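You operate a simulated robot arm through the tools that you are given. There is no shell and no other tool. Be economical: measure what you need, move in short steps, check, and stop when the job is done.

Carry out the task below with a simulated two-armed robot. There is one attempt and no reset: what you move stays moved.

Task
Heat the iron to 190, iron the white edging on and rub it down with the padded block.
Fine: wait for the green lamp; rub while it is warm; iron on its stand and switched off, block back. Set down upright: iron.

It is judged by the outcome, as a careful person would: the job done as asked, and still so three seconds after it is handed in. It fails if anything else is knocked over, pushed out of place, dropped, spilled or broken.

Robot
Two 7-joint arms with two-finger parallel grippers on one trunk, on a base that drives. Base frame: it is fixed to the floor where the robot stands at the start and does not move with it; the origin is under the middle of the robot, x ahead of it, y to its left, z up; the surface under the hand at the start is at about z = 0.9. Lengths are in m, angles in degrees, forces in N, time in s.
The left shoulder is at the start at [0.106, 0.171, 1.188], the right one opposite. With the tool pointing down near the work surface each hand reaches from about 0.4 to 0.9 m from the robot's upright axis, wherever it stands, measured 20 degrees to its own side. Places, roughly: control box [0.7, 0.1, 0.9]; iron dial [0.7, 0.2, 1]; iron switch [0.7, 0.1, 1]; top of the iron stand [0.6, 0.1, 0.9]; white offcut (29x4x10 cm) [0.6, -0.3, 0.9]. Payload 4.4 kg a hand.
Tool frame (each hand has its own): the origin (TCP) lies between the finger pads and is the grasp point; the fingertips stand 0.023 m ahead of it; z points along the fingers, y is the line along which they close. The gripper opens to 0.094 m. The fingers are 0.038 m wide and 0.01 m thick; the gripper's body (0.054 by 0.096 m) begins 0.039 m behind the TCP.
Orientation is told as [roll, pitch, yaw] about the base's x, y, z axes, in that order, counted from this pose: with the fingers straight down and closing along the base's y, the tool's x points along the base's -x, its y along +y and its z along -z.

Tools
- The arms move only by the tool servo_tool. It takes "left_motion", "right_motion" or both (then of equal length, played together; a hand with none holds still); each is a list of rows, each an object of numbers (a shift or turn left out is 0, a gripper value left out holds the last): "tx", "ty", "tz": the shift along the tool's x, y, z in units of 40 mm (1.0 is 40 mm); "rx", "ry", "rz": the turn, a rotation vector about the tool's x, y, z in units of 8 degrees (1.0 is 8 degrees). In form: [{"tx": .., "ty": .., "tz": .., "rx": .., "ry": .., "rz": ..}, ...]. A call has 1 to 12 rows; each row shifts and turns the commanded pose from where the row before left it, along the tool's axes as they then stand. "left_grip" and "right_grip" are, for a hand that has rows, the opening, from 0 (shut) to 1 (fully open), set as the call begins (left out, the last holds). A call with a number of a shift or a turn outside -1 to 1 is refused whole. A row lasts 0.2 s, in which the tool goes at most 0.05 m and 8.6 degrees; a call with a longer step from one row to the next is refused whole, and so is a gripper value outside its range. Where a pose cannot be reached the arm comes as near as it can. A force on the tool above 90 N (or 10 N above the force at the start of the call, whichever is more), or a blocked arm, ends the call early, and 0.2 s more pass. Each finger travels about 0.072 m/s and halts on what it meets, pressing with about 22 N; the grip force reading is that of the motor and also rises with nothing between the fingers. The clock runs only during rows and for 0.2 s after the last one: add rows that do not move to give the fingers time. It gives the time, the measured TCP pose, the force on the tool (base axes), the opening and the grip force at its end, in the units of the frame above (readings bear some noise), with the torque about the TCP (base axes, N m) and any sound that the robot's microphone picked up.
- Cameras (640 x 400 px; columns grow to the right, rows downward): "scene" is now at [0.2204, 0.0082, 1.3607]; the picture's right is [0.07, -1.00, 0.00], its down [-0.27, -0.02, -0.96] and it looks along [0.96, 0.07, -0.27] (base axes); focal length 214 px, centre (320, 200). "left" rides on the left gripper at [0.086, -0.016, -0.075] in its tool frame; the picture's right is [0.18, 0.98, 0.00], its down [-0.58, 0.11, -0.81] and it looks along [-0.79, 0.15, 0.59] (tool axes); focal length 243 px, centre (320, 200). "right" rides on the right gripper at [0.086, 0.016, -0.075] in its tool frame; the picture's right is [-0.18, 0.98, 0.00], its down [-0.58, -0.11, -0.81] and it looks along [-0.79, -0.15, 0.59] (tool axes); focal length 243 px, centre (320, 200). There is no depth. A picture from a camera that has moved, and an enlarged one, comes with that camera's place and axes in the base frame and with its lens.
- camera(camera): a new picture of that camera. The clock stands still meanwhile.
- slide_trunk(by): slides the trunk up (or, below 0, down) by that many m; the arms and the scene camera ride with it, the base frame stays. It gives what a move gives, with no picture.
- drive_base(legs): drives the robot by 1 to 6 legs, each [ahead, left, turn to the left] in m, m and degrees, along the robot's own axes; the way and the turn of a leg run together, so that a leg with both is an arc; at most 1.5 m and 180 degrees a leg. The arms and the cameras ride along, it lands a little off, and it stops where it bumps. It gives what a move gives.
- head_to(pan, tilt): turns the head with the scene camera to pan (to the left, within 80 degrees either way) and tilt (down, from -29 to 69), counted from straight ahead of the robot. It gives what a move gives.
- zoom(camera, box): a new picture of the part [left, top, right, bottom] of that camera's present view, enlarged. The clock stands still meanwhile.
- close_job(): hands the job in; it is judged then, once.

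Go step by step. Nothing tells you exact positions but the pictures and the camera data: compare them with the known pose of the tool, close in by small moves and look again before you grip or let go. The budget is 120 turns and 88 pictures, counting those below and the enlarged ones. Unless the task says otherwise, let go and move clear before handing in.

The tools are called after ">>>" as a command line: name --argument value ..., lists and objects as JSON in quotes. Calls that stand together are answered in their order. servo_tool: Moves the arms, as the interface text tells. Its arguments: {"type":"object","properties":{"left_motion":{"type":"array","items":{"type":"object","properties":{"tx":{"type":"number"},"ty":{"type":"number"},"tz":{"type":"number"},"rx":{"type":"number"},"ry":{"type":"number"},"rz":{"type":"number"}}}},"left_grip":{"type":"number"},"right_motion":{"type":"array","items":{"type":"object","properties":{"tx":{"type":"number"},"ty":{"type":"number"},"tz":{"type":"number"},"rx":{"type":"number"},"ry":{"type":"number"},"rz":{"type":"number"}}}},"right_grip":{"type":"number"}},"required":[]} The other tools are called the same way: slide_trunk (by) slides the trunk up or down; drive_base (legs) drives the base; head_to (pan, tilt) turns the head that bears the scene camera; camera (camera) takes a picture; zoom (camera, box) takes an enlarged picture of a part of a camera's view; close_job () hands the job in.

At the start:

```text
time: 0.0
left_tool_pos: [0.4575, 0.2358, 1.2507]
left_tcp_rot: [0.0, 0.0, 0.1]
left_contact_force: [0.1, -0.2, -0.4]
left_ft_torque: [0.01, 0.0, -0.03]
left_grip_width: 0.0939
left_gripper_force: 0.0
right_tool_pos: [0.4392, -0.1358, 1.3295]
right_tcp_rot: [0.1, 0.0, 0.0]
right_contact_force: [0.2, -0.5, -0.2]
right_ft_torque: [0.02, 0.0, 0.01]
right_grip_width: 0.0938
right_gripper_force: 0.0
trunk travel left (down, up): [-0.2, 0.188]
robot x, y, heading: [-0.0006, 0.0021, -0.0]
head pan, tilt: [4.0, 15.9]
```

scene: 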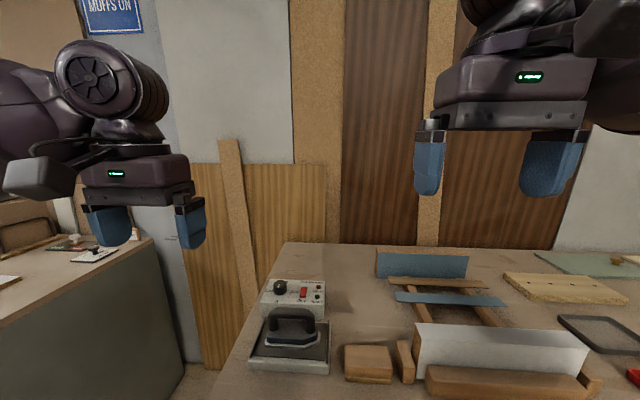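
right: 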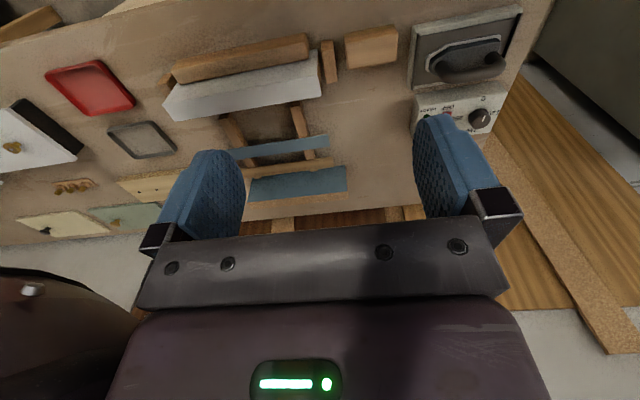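
left: 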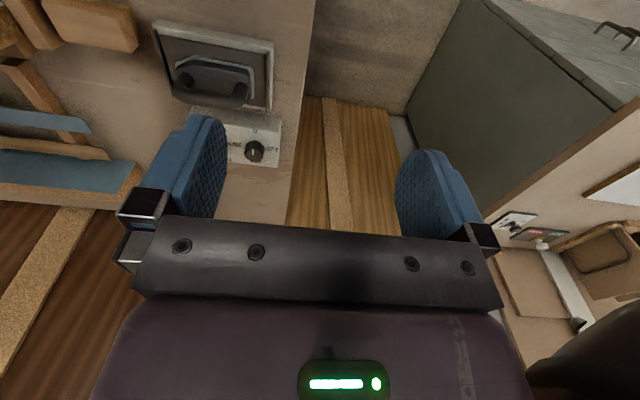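

I see the iron on its stand with the control box behind it, a block, and a white board standing on edge in a jig with two edging strips (blue) behind. I will tilt the head down and look closer.

>>> head_to --pan -10 --tilt 40

>>> camera --camera "scene"

>>> zoom --camera "scene" --box '[120, 60, 330, 200]'

>>> zoom --camera "scene" --box '[250, 60, 500, 260]'

```text
time: 0.9
left_tool_pos: [0.4588, 0.2359, 1.2502]
left_tcp_rot: [0.1, 0.0, 0.0]
left_contact_force: [-1.0, -0.2, -0.3]
left_ft_torque: [-0.01, -0.03, 0.01]
left_grip_width: 0.0938
left_gripper_force: 0.0
right_tool_pos: [0.4384, -0.1365, 1.3307]
right_tcp_rot: [-0.1, 0.0, 0.0]
right_contact_force: [-1.1, -0.2, 0.0]
right_ft_torque: [0.02, 0.03, 0.02]
right_grip_width: 0.094
right_gripper_force: 0.2
trunk travel left (down, up): [-0.2, 0.188]
robot x, y, heading: [0.0002, 0.0016, 0.2]
head pan, tilt: [-10.0, 40.0]
```

```text
84 pictures are left
camera scene: at [0.2109, -0.0131, 1.3227], right [-0.17, -0.98, 0.0], down [-0.63, 0.11, -0.77], along [0.76, -0.13, -0.64], focal length 214 px, centre (320, 200)
```

scene: 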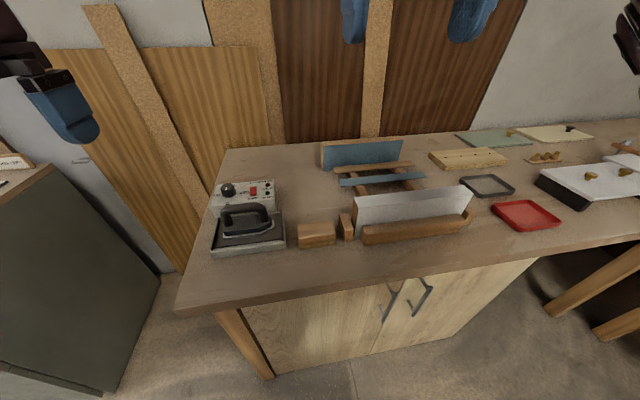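

```text
2.86 times, centred on (225, 130) of scene
camera zoom: at [0.2109, -0.0131, 1.3227], right [-0.17, -0.98, 0.0], down [-0.63, 0.11, -0.77], along [0.76, -0.13, -0.64], focal length 613 px, centre (591, 400)
```

zoom: 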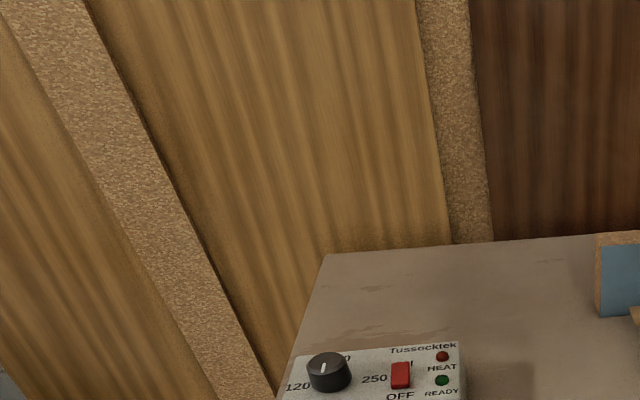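

```text
2.00 times, centred on (375, 160) of scene
camera zoom: at [0.2109, -0.0131, 1.3227], right [-0.17, -0.98, 0.0], down [-0.63, 0.11, -0.77], along [0.76, -0.13, -0.64], focal length 429 px, centre (210, 280)
```

zoom: 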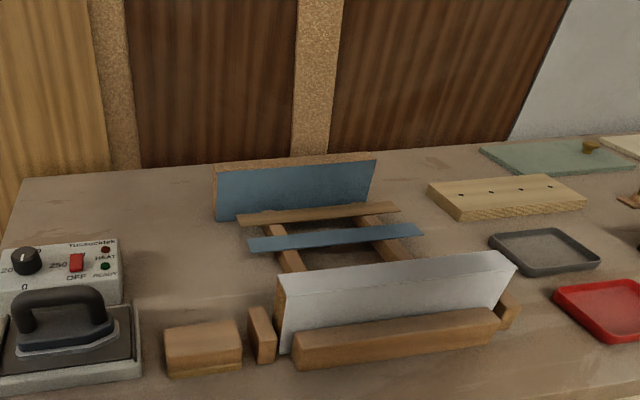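

I need detail on the control box, the board's top edge and the strips.

>>> zoom --camera "scene" --box '[200, 170, 300, 260]'

>>> zoom --camera "scene" --box '[335, 175, 485, 250]'

>>> zoom --camera "scene" --box '[310, 130, 450, 200]'

>>> zoom --camera "right" --box '[130, 20, 410, 200]'

```text
4.44 times, centred on (250, 215) of scene
camera zoom: at [0.2109, -0.0131, 1.3227], right [-0.17, -0.98, 0.0], down [-0.63, 0.11, -0.77], along [0.76, -0.13, -0.64], focal length 953 px, centre (631, 133)
```

zoom: 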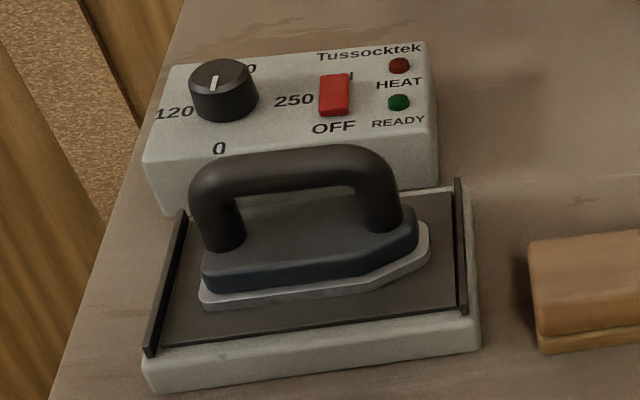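

```text
4.27 times, centred on (410, 212) of scene
camera zoom: at [0.2109, -0.0131, 1.3227], right [-0.17, -0.98, 0.0], down [-0.63, 0.11, -0.77], along [0.76, -0.13, -0.64], focal length 915 px, centre (-64, 147)
```

zoom: 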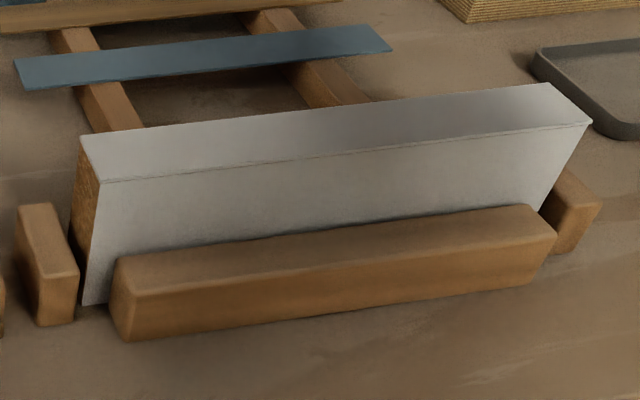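

```text
4.57 times, centred on (380, 165) of scene
camera zoom: at [0.2109, -0.0131, 1.3227], right [-0.17, -0.98, 0.0], down [-0.63, 0.11, -0.77], along [0.76, -0.13, -0.64], focal length 980 px, centre (46, 360)
```

zoom: 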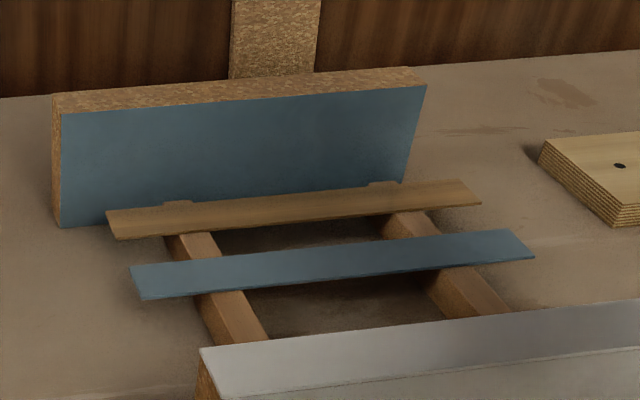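

```text
2.22 times, centred on (270, 110) of right
camera zoom: at [0.352, -0.1194, 1.4038], right [0.18, 0.98, 0.0], down [0.58, -0.11, 0.81], along [0.79, -0.15, -0.59], focal length 539 px, centre (431, 400)
```

zoom: 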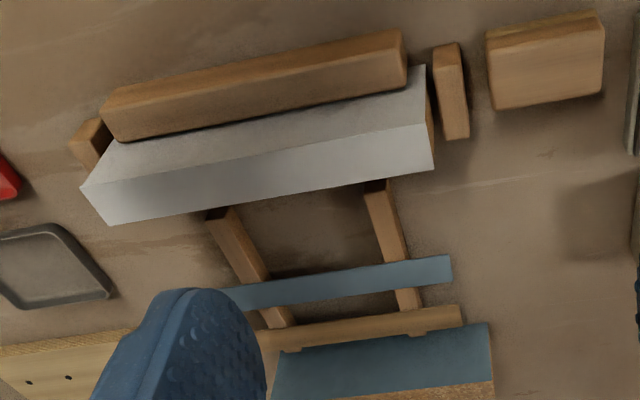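

The white edging already lies on the board's top. The block beside it is the padded block. Next I read the dial from the left wrist camera.

>>> zoom --camera "left" --box '[140, 10, 300, 180]'

>>> servo_tool --left_motion '[{"tx": -0.3, "ty": -0.3, "tz": 1}, {"tx": -0.3, "ty": -0.3, "tz": 1}, {"tz": 0.5}]'

>>> camera --camera "left"

```text
2.35 times, centred on (220, 95) of left
camera zoom: at [0.3728, 0.2197, 1.3246], right [-0.18, 0.98, 0.0], down [0.58, 0.11, 0.81], along [0.79, 0.15, -0.59], focal length 571 px, centre (555, 447)
```

zoom: 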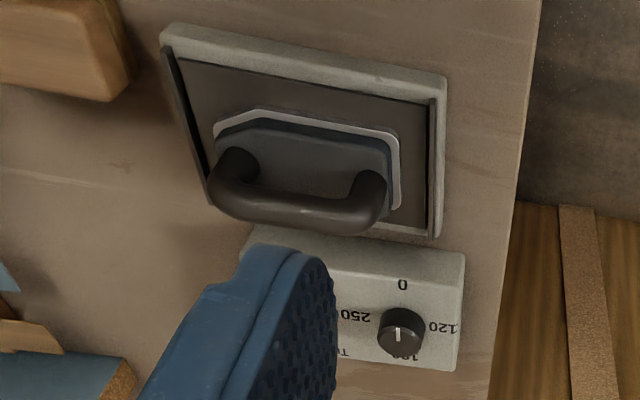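

```text
time: 1.7
left_tool_pos: [0.4827, 0.2122, 1.1492]
left_tcp_rot: [0.0, 0.0, 0.1]
left_contact_force: [-1.2, 1.0, -0.2]
left_ft_torque: [0.02, 0.01, -0.03]
left_grip_width: 0.094
left_gripper_force: 0.1
right_tool_pos: [0.4389, -0.1344, 1.3308]
right_tcp_rot: [0.1, 0.0, 0.0]
right_contact_force: [-0.2, -0.3, -0.4]
right_ft_torque: [-0.01, 0.03, 0.03]
right_grip_width: 0.094
right_gripper_force: 0.0
trunk travel left (down, up): [-0.2, 0.188]
robot x, y, heading: [-0.0004, -0.0013, -0.1]
head pan, tilt: [-10.0, 40.0]
```

```text
76 pictures are left
camera left: at [0.396, 0.1955, 1.2248], right [-0.18, 0.98, 0.0], down [0.58, 0.11, 0.81], along [0.79, 0.15, -0.59], focal length 243 px, centre (320, 200)
```

left: 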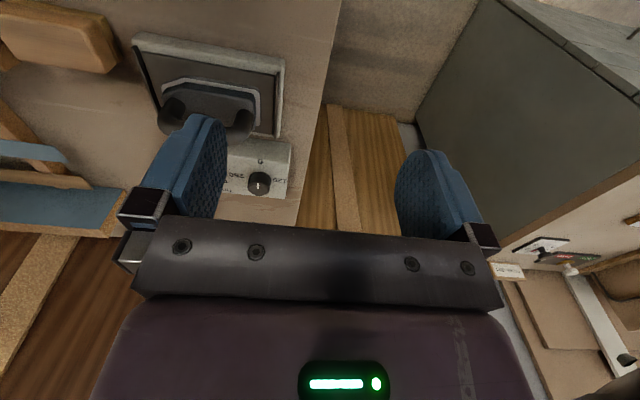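

>>> zoom --camera "scene" --box '[210, 172, 260, 206]'

>>> zoom --camera "left" --box '[225, 140, 300, 200]'

```text
11.76 times, centred on (235, 189) of scene
camera zoom: at [0.2106, -0.0128, 1.3228], right [-0.17, -0.98, 0.0], down [-0.63, 0.11, -0.77], along [0.75, -0.13, -0.64], focal length 2523 px, centre (1320, 329)
```

zoom: 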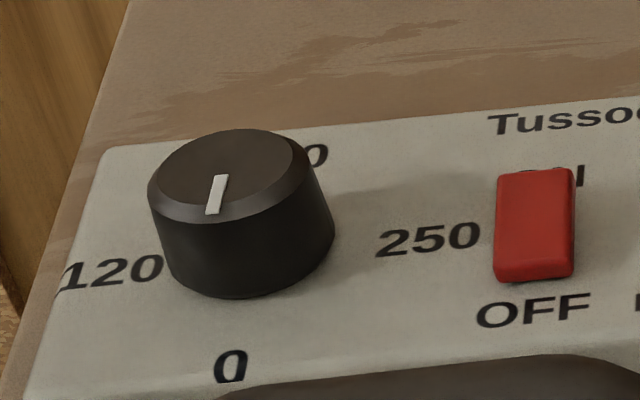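

```text
6.67 times, centred on (262, 170) of left
camera zoom: at [0.396, 0.1955, 1.2248], right [-0.18, 0.98, 0.0], down [0.58, 0.11, 0.81], along [0.79, 0.15, -0.59], focal length 1618 px, centre (703, 400)
```

zoom: 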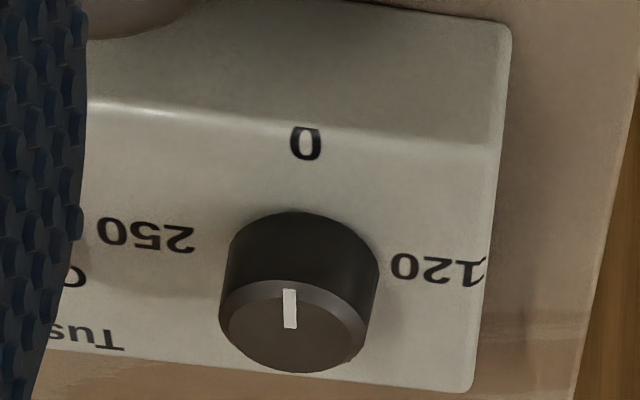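

The white line points at 0 now; I need to see the label on the far side, so I move the left hand's camera above the box.

>>> servo_tool --left_motion '[{"tx": -1, "tz": -0.3}, {"tx": -1, "tz": -0.3}, {"tx": -1}, {"tx": -1}, {"tx": -0.7}]'

>>> camera --camera "left"

```text
time: 2.9
left_tool_pos: [0.6731, 0.2095, 1.1727]
left_tcp_rot: [0.0, 0.0, 0.0]
left_contact_force: [-0.4, 0.2, -0.7]
left_ft_torque: [-0.02, 0.02, 0.01]
left_grip_width: 0.0939
left_gripper_force: 0.1
right_tool_pos: [0.4384, -0.1367, 1.3295]
right_tcp_rot: [0.0, 0.1, 0.0]
right_contact_force: [0.9, 0.0, -0.2]
right_ft_torque: [-0.02, -0.01, -0.01]
right_grip_width: 0.0939
right_gripper_force: 0.1
trunk travel left (down, up): [-0.2, 0.188]
robot x, y, heading: [0.0009, -0.0016, 0.2]
head pan, tilt: [-10.0, 40.0]
```

```text
73 pictures are left
camera left: at [0.588, 0.1934, 1.2467], right [-0.18, 0.98, 0.0], down [0.58, 0.11, 0.81], along [0.79, 0.15, -0.59], focal length 243 px, centre (320, 200)
```

left: 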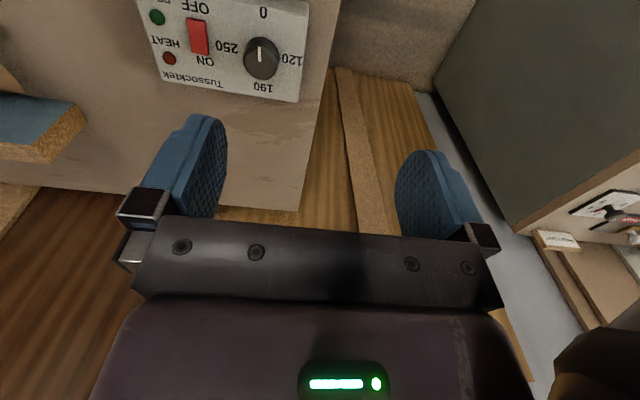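

>>> zoom --camera "left" --box '[140, 0, 320, 110]'

```text
3.56 times, centred on (230, 55) of left
camera zoom: at [0.588, 0.1934, 1.2467], right [-0.18, 0.98, 0.0], down [0.58, 0.11, 0.81], along [0.79, 0.15, -0.59], focal length 863 px, centre (640, 716)
```

zoom: 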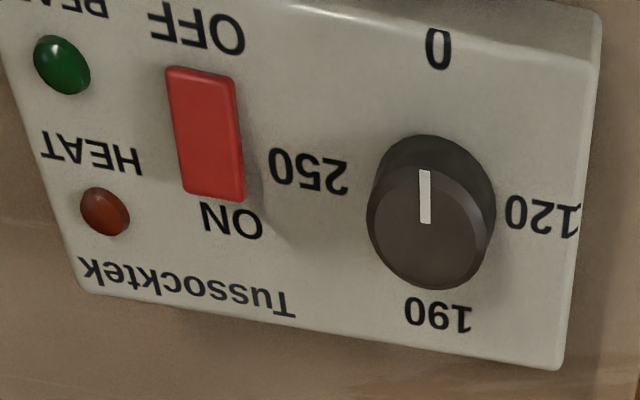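

The dial is at 0 and 190 is directly opposite, so I must turn it 180° clockwise from above. The knob is near (0.721, 0.154, 0.97) and the switch's ON end is on the far side at about (0.73, 0.085). I shift the base a little right so both arms can reach the board and iron.

>>> drive_base --legs '[[0, -0.13, 0]]'

>>> head_to --pan 5 --tilt 42

>>> camera --camera "scene"

```text
time: 4.7
left_tool_pos: [0.6729, 0.0803, 1.1734]
left_tcp_rot: [0.0, 0.1, 0.0]
left_contact_force: [0.4, -0.6, 0.3]
left_ft_torque: [0.03, -0.01, -0.03]
left_grip_width: 0.0942
left_gripper_force: 0.0
right_tool_pos: [0.439, -0.2662, 1.3301]
right_tcp_rot: [0.0, 0.0, 0.0]
right_contact_force: [-0.3, -1.4, 0.0]
right_ft_torque: [-0.03, -0.01, -0.05]
right_grip_width: 0.0938
right_gripper_force: 0.1
trunk travel left (down, up): [-0.2, 0.188]
robot x, y, heading: [-0.0013, -0.1333, 0.2]
head pan, tilt: [-10.0, 40.0]
```

```text
time: 5.4
left_tool_pos: [0.6714, 0.0812, 1.1738]
left_tcp_rot: [0.0, 0.0, 0.0]
left_contact_force: [0.2, 0.2, 0.1]
left_ft_torque: [-0.02, -0.02, 0.0]
left_grip_width: 0.0941
left_gripper_force: 0.1
right_tool_pos: [0.4384, -0.2645, 1.3311]
right_tcp_rot: [-0.1, 0.0, 0.0]
right_contact_force: [-0.3, -0.7, 0.7]
right_ft_torque: [0.03, 0.03, 0.0]
right_grip_width: 0.0939
right_gripper_force: 0.0
trunk travel left (down, up): [-0.2, 0.188]
robot x, y, heading: [0.0004, -0.1319, -0.2]
head pan, tilt: [5.0, 42.0]
```

```text
71 pictures are left
camera scene: at [0.2104, -0.1194, 1.3197], right [0.09, -1.0, 0.0], down [-0.67, -0.06, -0.74], along [0.74, 0.06, -0.67], focal length 214 px, centre (320, 200)
```

scene: 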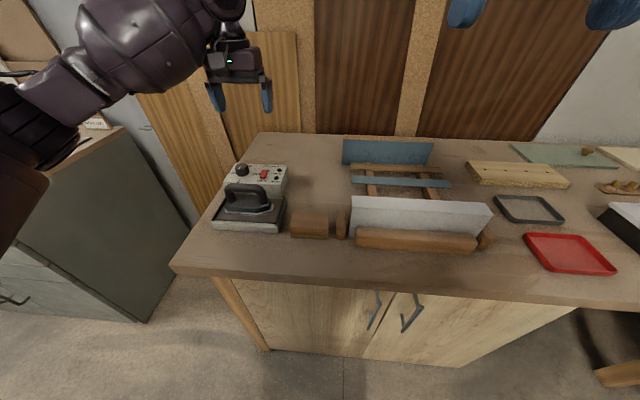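

>>> servo_tool --left_motion '[{"tx": -0.62, "ty": 0.92}, {"tx": -0.62, "ty": 0.92}, {"rz": -1}, {"rz": -1}, {"rz": -1}, {"rz": -1}, {"rz": -1}, {"rz": -1}, {"rz": -1}, {"rz": -1}, {"rz": -1}, {"rz": -1}]' --left_grip 0.75

>>> servo_tool --left_motion '[{"rz": -1}, {"rz": -0.25, "tz": 0.8}, {"tz": 0.9}, {"tz": 0.8}]'

>>> camera --camera "left"

>>> zoom --camera "scene" --box '[190, 120, 310, 240]'

```text
time: 8.0
left_tool_pos: [0.7236, 0.1551, 1.1741]
left_tcp_rot: [0.0, 0.0, 80.0]
left_contact_force: [-0.4, 0.1, 0.0]
left_ft_torque: [0.01, 0.02, -0.01]
left_grip_width: 0.0704
left_gripper_force: 0.0
right_tool_pos: [0.4391, -0.265, 1.3307]
right_tcp_rot: [0.0, 0.0, 0.0]
right_contact_force: [-0.3, -0.2, 0.0]
right_ft_torque: [-0.02, 0.0, -0.02]
right_grip_width: 0.0942
right_gripper_force: 0.0
trunk travel left (down, up): [-0.2, 0.188]
robot x, y, heading: [-0.0028, -0.1304, -0.2]
head pan, tilt: [5.0, 42.0]
```

```text
time: 9.0
left_tool_pos: [0.7242, 0.1538, 1.0721]
left_tcp_rot: [0.0, 0.1, 90.0]
left_contact_force: [0.4, 1.3, -0.3]
left_ft_torque: [-0.03, 0.01, 0.01]
left_grip_width: 0.0705
left_gripper_force: 0.2
right_tool_pos: [0.4392, -0.2648, 1.3304]
right_tcp_rot: [0.0, 0.1, 0.0]
right_contact_force: [-0.1, 0.2, -0.7]
right_ft_torque: [-0.01, -0.02, 0.01]
right_grip_width: 0.0944
right_gripper_force: 0.0
trunk travel left (down, up): [-0.2, 0.188]
robot x, y, heading: [-0.0018, -0.1292, 0.1]
head pan, tilt: [5.0, 42.0]
```

```text
70 pictures are left
camera left: at [0.7408, 0.0665, 1.1461], right [-0.98, -0.18, 0.0], down [-0.11, 0.58, 0.81], along [-0.15, 0.79, -0.59], focal length 243 px, centre (320, 200)
```

left: 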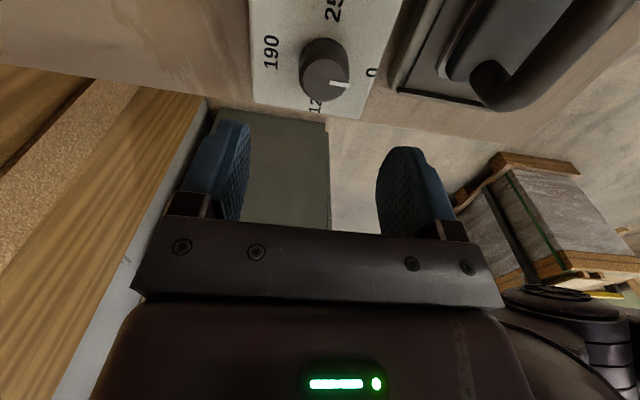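

```text
3.33 times, centred on (250, 180) of scene
camera zoom: at [0.2112, -0.1191, 1.3194], right [0.09, -1.0, 0.0], down [-0.67, -0.06, -0.74], along [0.74, 0.06, -0.67], focal length 715 px, centre (553, 267)
```

zoom: 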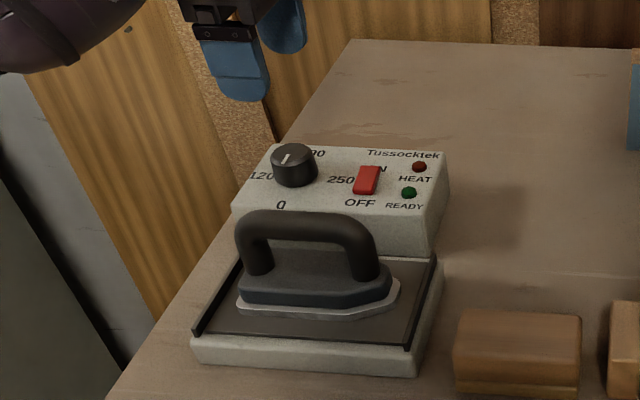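

The knob is centred at about (0.721, 0.154), nearly under the fingers. I descend and grip it.

>>> servo_tool --left_motion '[{"tz": 0.8, "ty": 0.07}, {"tz": 0.8}, {"tz": 0.75}, {}]'

>>> zoom --camera "scene" --box '[190, 120, 310, 240]'

```text
time: 10.0
left_tool_pos: [0.7194, 0.1545, 0.9766]
left_tcp_rot: [-0.1, 0.0, 89.9]
left_contact_force: [-0.1, 0.1, -0.6]
left_ft_torque: [0.0, -0.02, -0.02]
left_grip_width: 0.0705
left_gripper_force: 0.1
right_tool_pos: [0.4381, -0.265, 1.3302]
right_tcp_rot: [0.0, 0.1, 0.1]
right_contact_force: [-0.4, -0.3, 0.5]
right_ft_torque: [0.02, 0.01, 0.02]
right_grip_width: 0.094
right_gripper_force: 0.1
trunk travel left (down, up): [-0.2, 0.188]
robot x, y, heading: [0.001, -0.1334, -0.0]
head pan, tilt: [5.0, 42.0]
```

```text
3.33 times, centred on (250, 180) of scene
camera zoom: at [0.2099, -0.1195, 1.3199], right [0.09, -1.0, 0.0], down [-0.67, -0.06, -0.74], along [0.74, 0.06, -0.67], focal length 715 px, centre (553, 267)
```

zoom: 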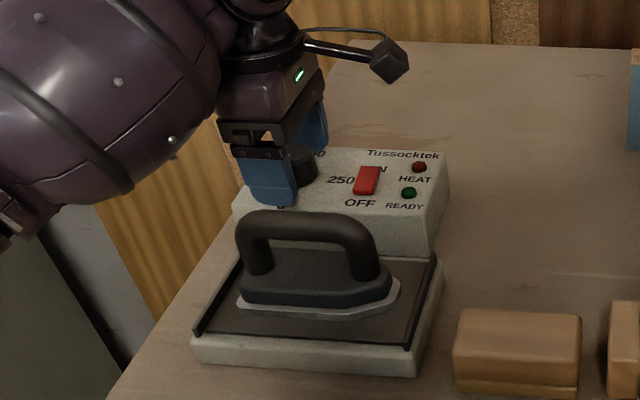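

>>> servo_tool --left_motion '[{}, {}, {}]' --left_grip 0.2

>>> servo_tool --left_motion '[{"rz": 1}, {"rz": 1}, {"rz": 1}, {"rz": 1}, {"rz": 1}, {"rz": 1}, {"rz": 1}, {"rz": 1}, {"rz": 1}, {"rz": 1}, {"rz": 1}, {"rz": 0.25}]'

>>> zoom --camera "scene" --box '[190, 120, 310, 240]'

```text
time: 10.8
left_tool_pos: [0.7209, 0.1542, 0.976]
left_tcp_rot: [0.1, 0.0, 90.1]
left_contact_force: [7.9, 0.1, 0.5]
left_ft_torque: [0.04, -0.28, 0.0]
left_grip_width: 0.0375
left_gripper_force: 45.4
right_tool_pos: [0.4386, -0.2643, 1.3295]
right_tcp_rot: [-0.1, 0.1, 0.1]
right_contact_force: [0.6, 0.8, -0.3]
right_ft_torque: [-0.03, -0.01, 0.02]
right_grip_width: 0.0943
right_gripper_force: 0.1
trunk travel left (down, up): [-0.2, 0.188]
robot x, y, heading: [0.0023, -0.1268, -0.2]
head pan, tilt: [5.0, 42.0]
```

```text
time: 13.4
left_tool_pos: [0.7221, 0.1544, 0.9767]
left_tcp_rot: [0.0, 0.2, -0.2]
left_contact_force: [12.7, -11.1, -25.2]
left_ft_torque: [-0.28, 0.03, 0.01]
left_grip_width: 0.0376
left_gripper_force: 44.9
right_tool_pos: [0.4425, -0.2656, 1.3275]
right_tcp_rot: [0.0, 0.2, -0.1]
right_contact_force: [0.1, -0.4, 0.3]
right_ft_torque: [0.01, -0.01, -0.01]
right_grip_width: 0.0941
right_gripper_force: 0.0
trunk travel left (down, up): [-0.2, 0.188]
robot x, y, heading: [-0.0031, -0.1274, -0.1]
head pan, tilt: [5.0, 42.0]
```

```text
3.33 times, centred on (250, 180) of scene
camera zoom: at [0.214, -0.1198, 1.3189], right [0.09, -1.0, 0.0], down [-0.67, -0.06, -0.74], along [0.74, 0.06, -0.67], focal length 715 px, centre (553, 267)
```

zoom: 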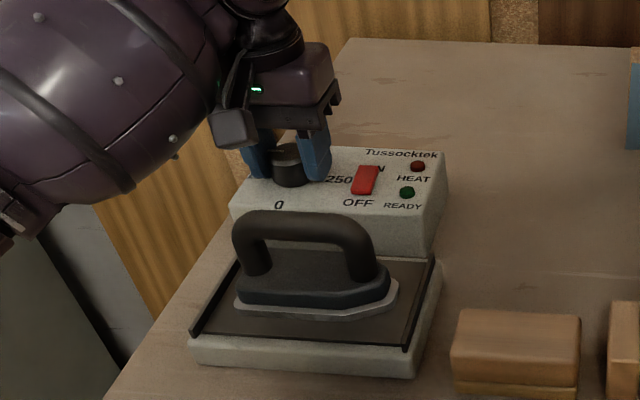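

>>> servo_tool --left_motion '[{"rz": 1}, {"rz": 1}, {"rz": 1}, {"rz": 1}, {"rz": 1}, {"rz": 1}, {"rz": 1}, {"rz": 1}, {"rz": 1}, {"rz": 1}, {"rz": 1}, {"rz": 0.25}]'

>>> zoom --camera "scene" --box '[190, 120, 310, 240]'

```text
time: 16.0
left_tool_pos: [0.7201, 0.1532, 0.978]
left_tcp_rot: [-0.1, 0.0, -90.1]
left_contact_force: [4.3, -15.9, -19.6]
left_ft_torque: [-0.51, -0.14, -0.01]
left_grip_width: 0.0376
left_gripper_force: 45.1
right_tool_pos: [0.4409, -0.2658, 1.3302]
right_tcp_rot: [0.1, 0.2, 0.0]
right_contact_force: [-0.6, -0.5, 0.6]
right_ft_torque: [-0.03, 0.0, 0.02]
right_grip_width: 0.094
right_gripper_force: 0.1
trunk travel left (down, up): [-0.2, 0.188]
robot x, y, heading: [0.0007, -0.1252, -0.2]
head pan, tilt: [5.0, 42.0]
```

```text
3.33 times, centred on (250, 180) of scene
camera zoom: at [0.2125, -0.1204, 1.3193], right [0.09, -1.0, 0.0], down [-0.67, -0.06, -0.74], along [0.74, 0.06, -0.67], focal length 715 px, centre (553, 267)
```

zoom: 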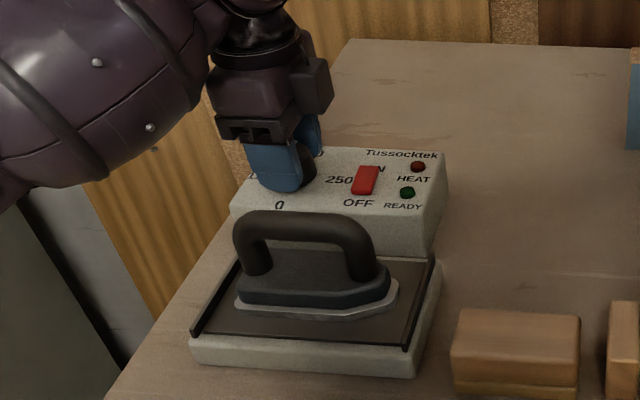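

Rotation is done. I release, lift, and check the pointer.

>>> servo_tool --left_motion '[{}, {}, {}, {"tz": -0.8}, {"tz": -0.9}, {"tz": -0.9}]' --left_grip 0.75

>>> camera --camera "left"

>>> zoom --camera "scene" --box '[220, 150, 300, 210]'

```text
time: 17.4
left_tool_pos: [0.722, 0.153, 1.0864]
left_tcp_rot: [-0.1, -0.1, -90.1]
left_contact_force: [-0.7, 0.2, 0.3]
left_ft_torque: [0.02, 0.0, 0.02]
left_grip_width: 0.0707
left_gripper_force: 0.0
right_tool_pos: [0.4374, -0.2651, 1.3304]
right_tcp_rot: [0.0, 0.0, 0.0]
right_contact_force: [-1.1, 0.2, -0.4]
right_ft_torque: [0.02, -0.01, -0.01]
right_grip_width: 0.0939
right_gripper_force: 0.0
trunk travel left (down, up): [-0.2, 0.188]
robot x, y, heading: [0.0023, -0.1292, 0.0]
head pan, tilt: [5.0, 42.0]
```

```text
65 pictures are left
camera left: at [0.7054, 0.2392, 1.1608], right [0.98, 0.18, 0.0], down [0.11, -0.58, 0.81], along [0.15, -0.79, -0.59], focal length 243 px, centre (320, 200)
```

left: 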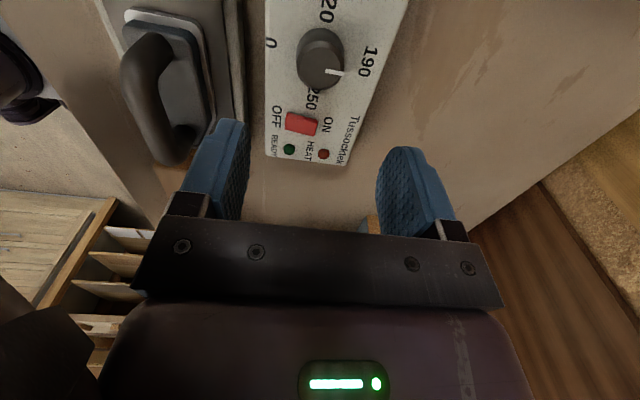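

```text
6.67 times, centred on (260, 180) of scene
camera zoom: at [0.2099, -0.1199, 1.3198], right [0.09, -1.0, 0.0], down [-0.67, -0.06, -0.74], along [0.74, 0.06, -0.67], focal length 1430 px, centre (720, 333)
```

zoom: 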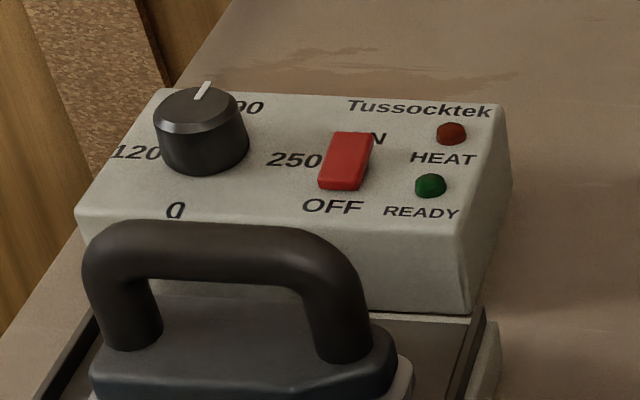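

The dial now points at 190. Next I close the fingers and press the ON (far) end of the switch at about (0.733, 0.085).

>>> servo_tool --left_motion '[{"tx": -0.85, "ty": 0.3}, {"tx": -0.85}, {}, {"tz": 0.8}, {"tz": 0.8}, {}]' --left_grip 0

>>> camera --camera "left"

>>> zoom --camera "scene" --box '[220, 150, 300, 210]'

```text
time: 18.8
left_tool_pos: [0.7322, 0.0855, 1.0189]
left_tcp_rot: [0.0, 0.0, -90.1]
left_contact_force: [0.1, 0.1, -0.1]
left_ft_torque: [-0.03, 0.01, 0.02]
left_grip_width: 0.0
left_gripper_force: 21.9
right_tool_pos: [0.4378, -0.2651, 1.3304]
right_tcp_rot: [0.0, 0.0, 0.1]
right_contact_force: [0.1, 0.4, -0.4]
right_ft_torque: [-0.02, 0.05, -0.01]
right_grip_width: 0.094
right_gripper_force: 0.0
trunk travel left (down, up): [-0.2, 0.188]
robot x, y, heading: [-0.0038, -0.1321, 0.0]
head pan, tilt: [5.0, 42.0]
```

```text
63 pictures are left
camera left: at [0.7168, 0.1723, 1.0943], right [0.98, 0.18, 0.0], down [0.11, -0.58, 0.81], along [0.15, -0.79, -0.59], focal length 243 px, centre (320, 200)
```

left: 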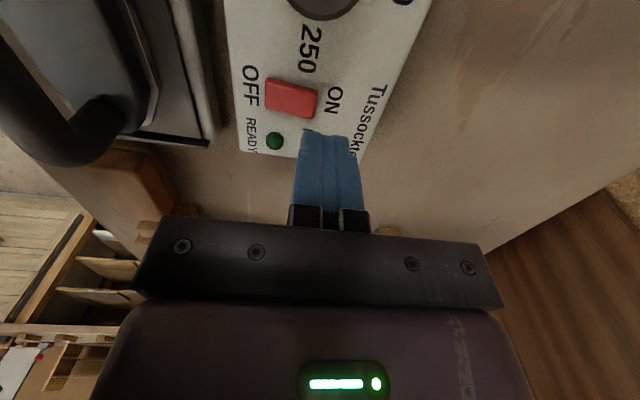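

```text
6.67 times, centred on (260, 180) of scene
camera zoom: at [0.21, -0.1195, 1.3198], right [0.09, -1.0, 0.0], down [-0.67, -0.06, -0.74], along [0.74, 0.06, -0.67], focal length 1430 px, centre (720, 333)
```

zoom: 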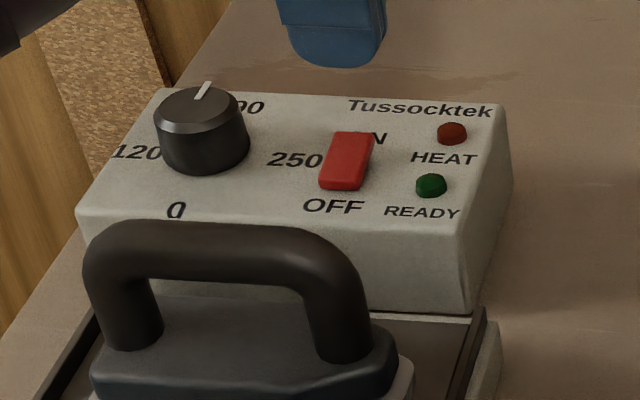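

>>> servo_tool --left_motion '[{"tz": 0.6}, {"tz": 0.2}, {"tz": 0.1}, {"tz": 0.1}]'

>>> zoom --camera "scene" --box '[220, 150, 300, 210]'

```text
time: 19.8
left_tool_pos: [0.7336, 0.0889, 0.9824]
left_tcp_rot: [0.2, -0.1, -90.0]
left_contact_force: [3.6, 0.6, 10.6]
left_ft_torque: [0.03, -0.01, -0.01]
left_grip_width: 0.0
left_gripper_force: 22.1
right_tool_pos: [0.4386, -0.265, 1.3301]
right_tcp_rot: [0.0, 0.0, 0.0]
right_contact_force: [0.0, -0.1, 0.2]
right_ft_torque: [0.0, -0.01, 0.0]
right_grip_width: 0.0941
right_gripper_force: 0.0
trunk travel left (down, up): [-0.2, 0.188]
robot x, y, heading: [-0.0004, -0.1252, -0.2]
head pan, tilt: [5.0, 42.0]
```

```text
6.67 times, centred on (260, 180) of scene
camera zoom: at [0.2097, -0.1196, 1.3202], right [0.09, -1.0, 0.0], down [-0.67, -0.06, -0.74], along [0.74, 0.06, -0.67], focal length 1430 px, centre (720, 333)
```

zoom: 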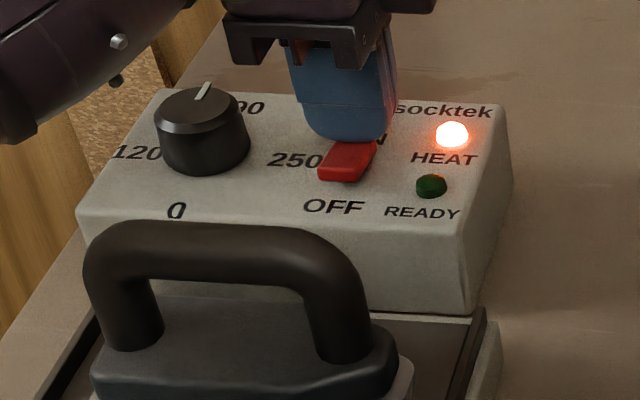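

The switch is ON and HEAT is lit. While it heats I lift the left hand over the iron, and bring the right hand down to view the block and board.

>>> servo_tool --left_motion '[{"tz": -0.9}, {"tz": -0.9}, {"tz": -0.9}, {"tz": -0.8, "ty": -0.6}, {"ty": -1}, {"ty": -1}, {"ty": -1}, {}]' --right_motion '[{"tz": 0.8, "ty": 0.4}, {"tz": 0.8, "ty": 0.4}, {"tz": 0.8, "ty": 0.4}, {"tz": 0.8, "ty": 0.4}, {"tx": -0.3}, {}, {}, {}]' --left_grip 0.8

>>> camera --camera "left"

>>> camera --camera "right"

>>> zoom --camera "scene" --box '[200, 140, 520, 280]'

```text
time: 21.6
left_tool_pos: [0.5868, 0.088, 1.1176]
left_tcp_rot: [-0.1, 0.1, -90.0]
left_contact_force: [0.2, -0.2, 0.3]
left_ft_torque: [0.01, 0.04, 0.05]
left_grip_width: 0.0752
left_gripper_force: 0.1
right_tool_pos: [0.4505, -0.2011, 1.2011]
right_tcp_rot: [0.0, 0.2, 0.0]
right_contact_force: [0.1, -0.1, 0.0]
right_ft_torque: [0.02, 0.02, 0.02]
right_grip_width: 0.0941
right_gripper_force: 0.0
trunk travel left (down, up): [-0.2, 0.188]
robot x, y, heading: [0.0022, -0.1264, 0.3]
head pan, tilt: [5.0, 42.0]
```

```text
60 pictures are left
camera left: at [0.5719, 0.174, 1.1924], right [0.98, 0.18, 0.0], down [0.11, -0.58, 0.81], along [0.15, -0.79, -0.59], focal length 243 px, centre (320, 200)
```

left: 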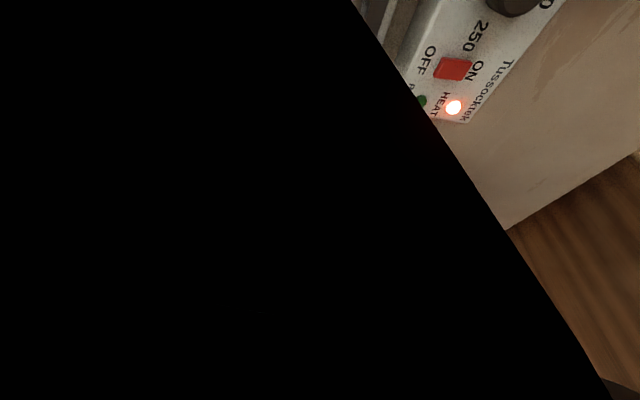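

```text
59 pictures are left
camera right: at [0.3636, -0.1852, 1.2755], right [0.18, 0.98, 0.0], down [0.58, -0.11, 0.81], along [0.79, -0.15, -0.59], focal length 243 px, centre (320, 200)
```

right: 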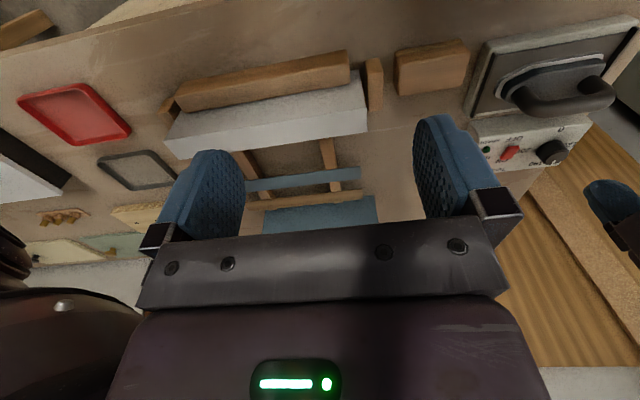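

```text
2.00 times, centred on (360, 210) of scene
camera zoom: at [0.2109, -0.1195, 1.3195], right [0.09, -1.0, 0.0], down [-0.67, -0.06, -0.74], along [0.74, 0.06, -0.67], focal length 429 px, centre (240, 180)
```

zoom: 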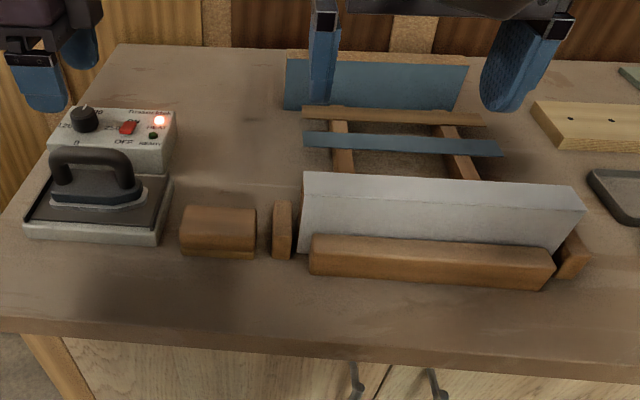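

HEAT is lit and warming. The left camera is obstructed at this yaw, so I turn the left hand to the opposite yaw (+90) above the iron and look closely at the board with the right camera.

>>> servo_tool --left_motion '[{"rz": -1}, {"rz": -1}, {"rz": -1}, {"rz": -1}, {"rz": -1}, {"rz": -1}, {"rz": -1}, {"rz": -1}, {"rz": -1}, {"rz": -1}, {"rz": -1}, {"rz": -1}]'

>>> servo_tool --left_motion '[{"rz": -1}, {"rz": -1}, {"rz": -1}, {"rz": -1}, {"rz": -1}, {"rz": -1}, {"rz": -1}, {"rz": -1}, {"rz": -1}, {"rz": -1}, {"rz": -0.5}]'

>>> camera --camera "left"

>>> zoom --camera "right" --box '[150, 30, 490, 210]'

```text
time: 24.2
left_tool_pos: [0.5875, 0.0863, 1.1199]
left_tcp_rot: [0.0, 0.0, 6.1]
left_contact_force: [-0.3, 0.4, -0.5]
left_ft_torque: [0.03, 0.02, 0.02]
left_grip_width: 0.0749
left_gripper_force: 0.1
right_tool_pos: [0.4495, -0.2004, 1.202]
right_tcp_rot: [0.0, 0.0, 0.0]
right_contact_force: [0.7, 0.1, -0.9]
right_ft_torque: [-0.02, -0.02, -0.01]
right_grip_width: 0.0939
right_gripper_force: 0.1
trunk travel left (down, up): [-0.2, 0.188]
robot x, y, heading: [0.0001, -0.1283, 0.1]
head pan, tilt: [5.0, 42.0]
```

```text
time: 26.6
left_tool_pos: [0.5874, 0.0866, 1.1187]
left_tcp_rot: [0.0, 0.0, 90.1]
left_contact_force: [0.0, 0.1, -0.2]
left_ft_torque: [-0.05, 0.01, -0.05]
left_grip_width: 0.0753
left_gripper_force: 0.1
right_tool_pos: [0.4495, -0.2024, 1.2017]
right_tcp_rot: [-0.1, 0.0, 0.0]
right_contact_force: [-0.9, 0.7, -0.3]
right_ft_torque: [0.01, -0.01, 0.02]
right_grip_width: 0.0939
right_gripper_force: 0.1
trunk travel left (down, up): [-0.2, 0.188]
robot x, y, heading: [0.0009, -0.1285, -0.1]
head pan, tilt: [5.0, 42.0]
```

```text
57 pictures are left
camera left: at [0.6049, 0.0001, 1.1935], right [-0.98, -0.19, 0.0], down [-0.11, 0.58, 0.81], along [-0.15, 0.79, -0.59], focal length 243 px, centre (320, 200)
```

left: 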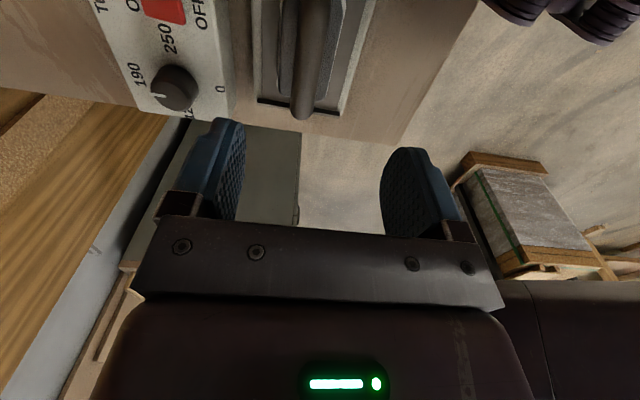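

```text
1.88 times, centred on (320, 120) of right
camera zoom: at [0.3631, -0.185, 1.2758], right [0.18, 0.98, 0.0], down [0.58, -0.11, 0.81], along [0.79, -0.15, -0.59], focal length 457 px, centre (320, 351)
```

zoom: 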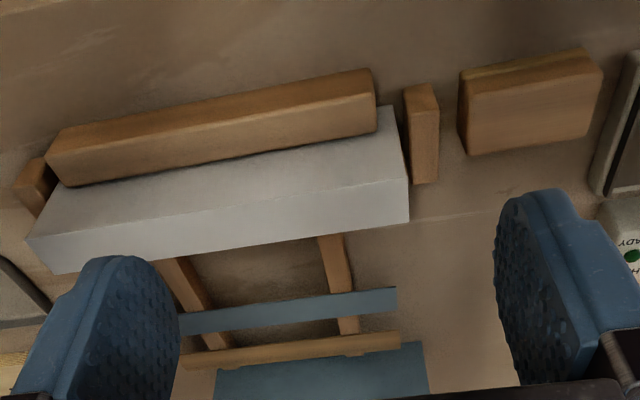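

The board's white edging runs along y from about −0.16 to −0.455 at x≈0.572, z≈0.994; the handle bar is along y at x≈0.594, y≈0.085, z≈0.995. I shift the base another 0.1 m to the right so the left arm can cover the board's whole length.

>>> drive_base --legs '[[0, -0.1, 0]]'

>>> servo_tool --left_motion '[{"tx": -0.9}, {"tx": -0.9}, {"tx": -0.7, "ty": -0.1}, {"tz": 0.7}, {}]' --right_motion '[{"ty": 0.9, "tx": -0.6}, {"ty": 0.9, "tx": -0.6}, {"ty": 0.9}, {"ty": 0.9}, {"tz": 0.5}]'

>>> camera --camera "left"

>>> camera --camera "right"

>>> camera --camera "scene"

```text
time: 28.2
left_tool_pos: [0.5877, -0.0107, 1.119]
left_tcp_rot: [0.0, 0.0, 90.1]
left_contact_force: [-0.2, -0.6, 0.1]
left_ft_torque: [0.02, -0.01, -0.01]
left_grip_width: 0.0752
left_gripper_force: 0.0
right_tool_pos: [0.4499, -0.3011, 1.2019]
right_tcp_rot: [-0.1, 0.1, 0.1]
right_contact_force: [0.1, 0.9, 0.5]
right_ft_torque: [0.01, -0.02, 0.03]
right_grip_width: 0.094
right_gripper_force: 0.1
trunk travel left (down, up): [-0.2, 0.188]
robot x, y, heading: [-0.0003, -0.2275, 0.2]
head pan, tilt: [5.0, 42.0]
```

```text
time: 29.4
left_tool_pos: [0.5915, 0.0881, 1.0914]
left_tcp_rot: [0.0, -0.1, 90.1]
left_contact_force: [0.5, -0.5, -0.6]
left_ft_torque: [0.0, 0.0, 0.01]
left_grip_width: 0.075
left_gripper_force: 0.1
right_tool_pos: [0.4993, -0.1594, 1.1825]
right_tcp_rot: [0.2, -0.1, 0.0]
right_contact_force: [-0.2, 0.4, 0.7]
right_ft_torque: [0.03, 0.01, 0.01]
right_grip_width: 0.094
right_gripper_force: 0.0
trunk travel left (down, up): [-0.2, 0.188]
robot x, y, heading: [-0.0011, -0.2232, 0.2]
head pan, tilt: [5.0, 42.0]
```

```text
55 pictures are left
camera left: at [0.6078, 0.0016, 1.166], right [-0.98, -0.19, 0.0], down [-0.11, 0.58, 0.81], along [-0.15, 0.79, -0.59], focal length 243 px, centre (320, 200)
```

left: 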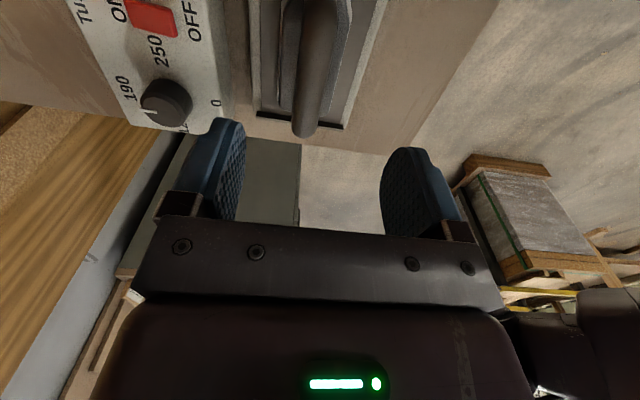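

```text
54 pictures are left
camera right: at [0.4122, -0.1422, 1.2557], right [0.18, 0.98, 0.0], down [0.58, -0.11, 0.81], along [0.79, -0.15, -0.59], focal length 243 px, centre (320, 200)
```

right: 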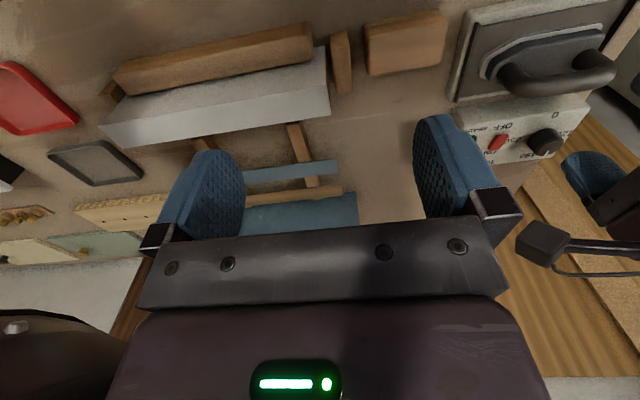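

```text
53 pictures are left
camera scene: at [0.2106, -0.2182, 1.3196], right [0.09, -1.0, 0.0], down [-0.67, -0.06, -0.74], along [0.74, 0.07, -0.67], focal length 214 px, centre (320, 200)
```

scene: 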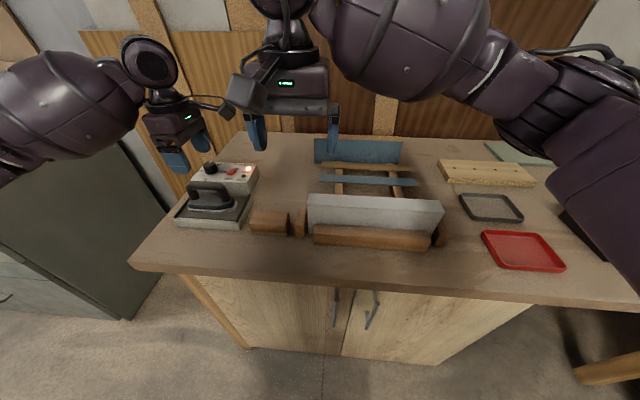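

I lower the left hand onto the handle bar.

>>> servo_tool --left_motion '[{"tx": 0.1, "ty": -0.13, "tz": 0.5}, {"tz": 0.7}, {"tz": 0.7}, {"tz": 0.5}, {}]'

>>> zoom --camera "scene" --box '[150, 140, 270, 240]'

>>> zoom --camera "right" --box '[340, 0, 640, 190]'

```text
time: 30.6
left_tool_pos: [0.5968, 0.0857, 0.9944]
left_tcp_rot: [0.0, -0.1, 90.1]
left_contact_force: [-0.2, 0.2, 1.3]
left_ft_torque: [0.02, -0.01, -0.01]
left_grip_width: 0.0753
left_gripper_force: 0.1
right_tool_pos: [0.4983, -0.1575, 1.1825]
right_tcp_rot: [-0.1, 0.0, 0.1]
right_contact_force: [-0.7, -0.3, -0.2]
right_ft_torque: [-0.03, -0.02, -0.02]
right_grip_width: 0.094
right_gripper_force: 0.2
trunk travel left (down, up): [-0.2, 0.188]
robot x, y, heading: [0.0041, -0.2241, 0.1]
head pan, tilt: [5.0, 42.0]
```

```text
4.00 times, centred on (210, 190) of scene
camera zoom: at [0.2103, -0.2175, 1.3198], right [0.09, -1.0, 0.0], down [-0.67, -0.06, -0.74], along [0.74, 0.07, -0.67], focal length 858 px, centre (760, 240)
```

zoom: 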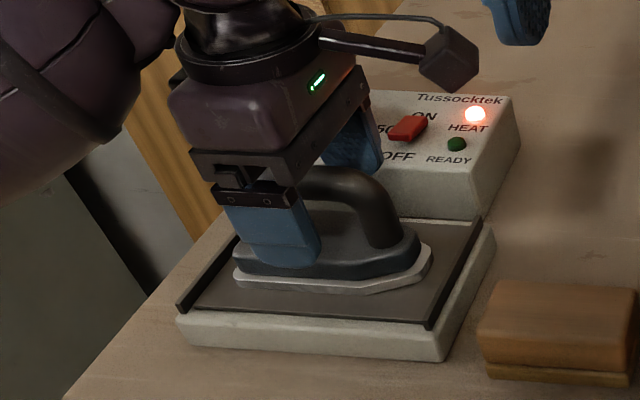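

```text
2.11 times, centred on (490, 95) of right
camera zoom: at [0.4118, -0.1417, 1.2558], right [0.18, 0.98, 0.0], down [0.58, -0.11, 0.81], along [0.79, -0.15, -0.59], focal length 511 px, centre (-38, 421)
```

zoom: 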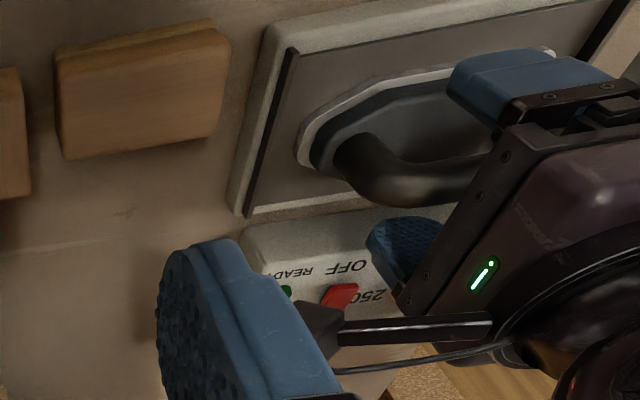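

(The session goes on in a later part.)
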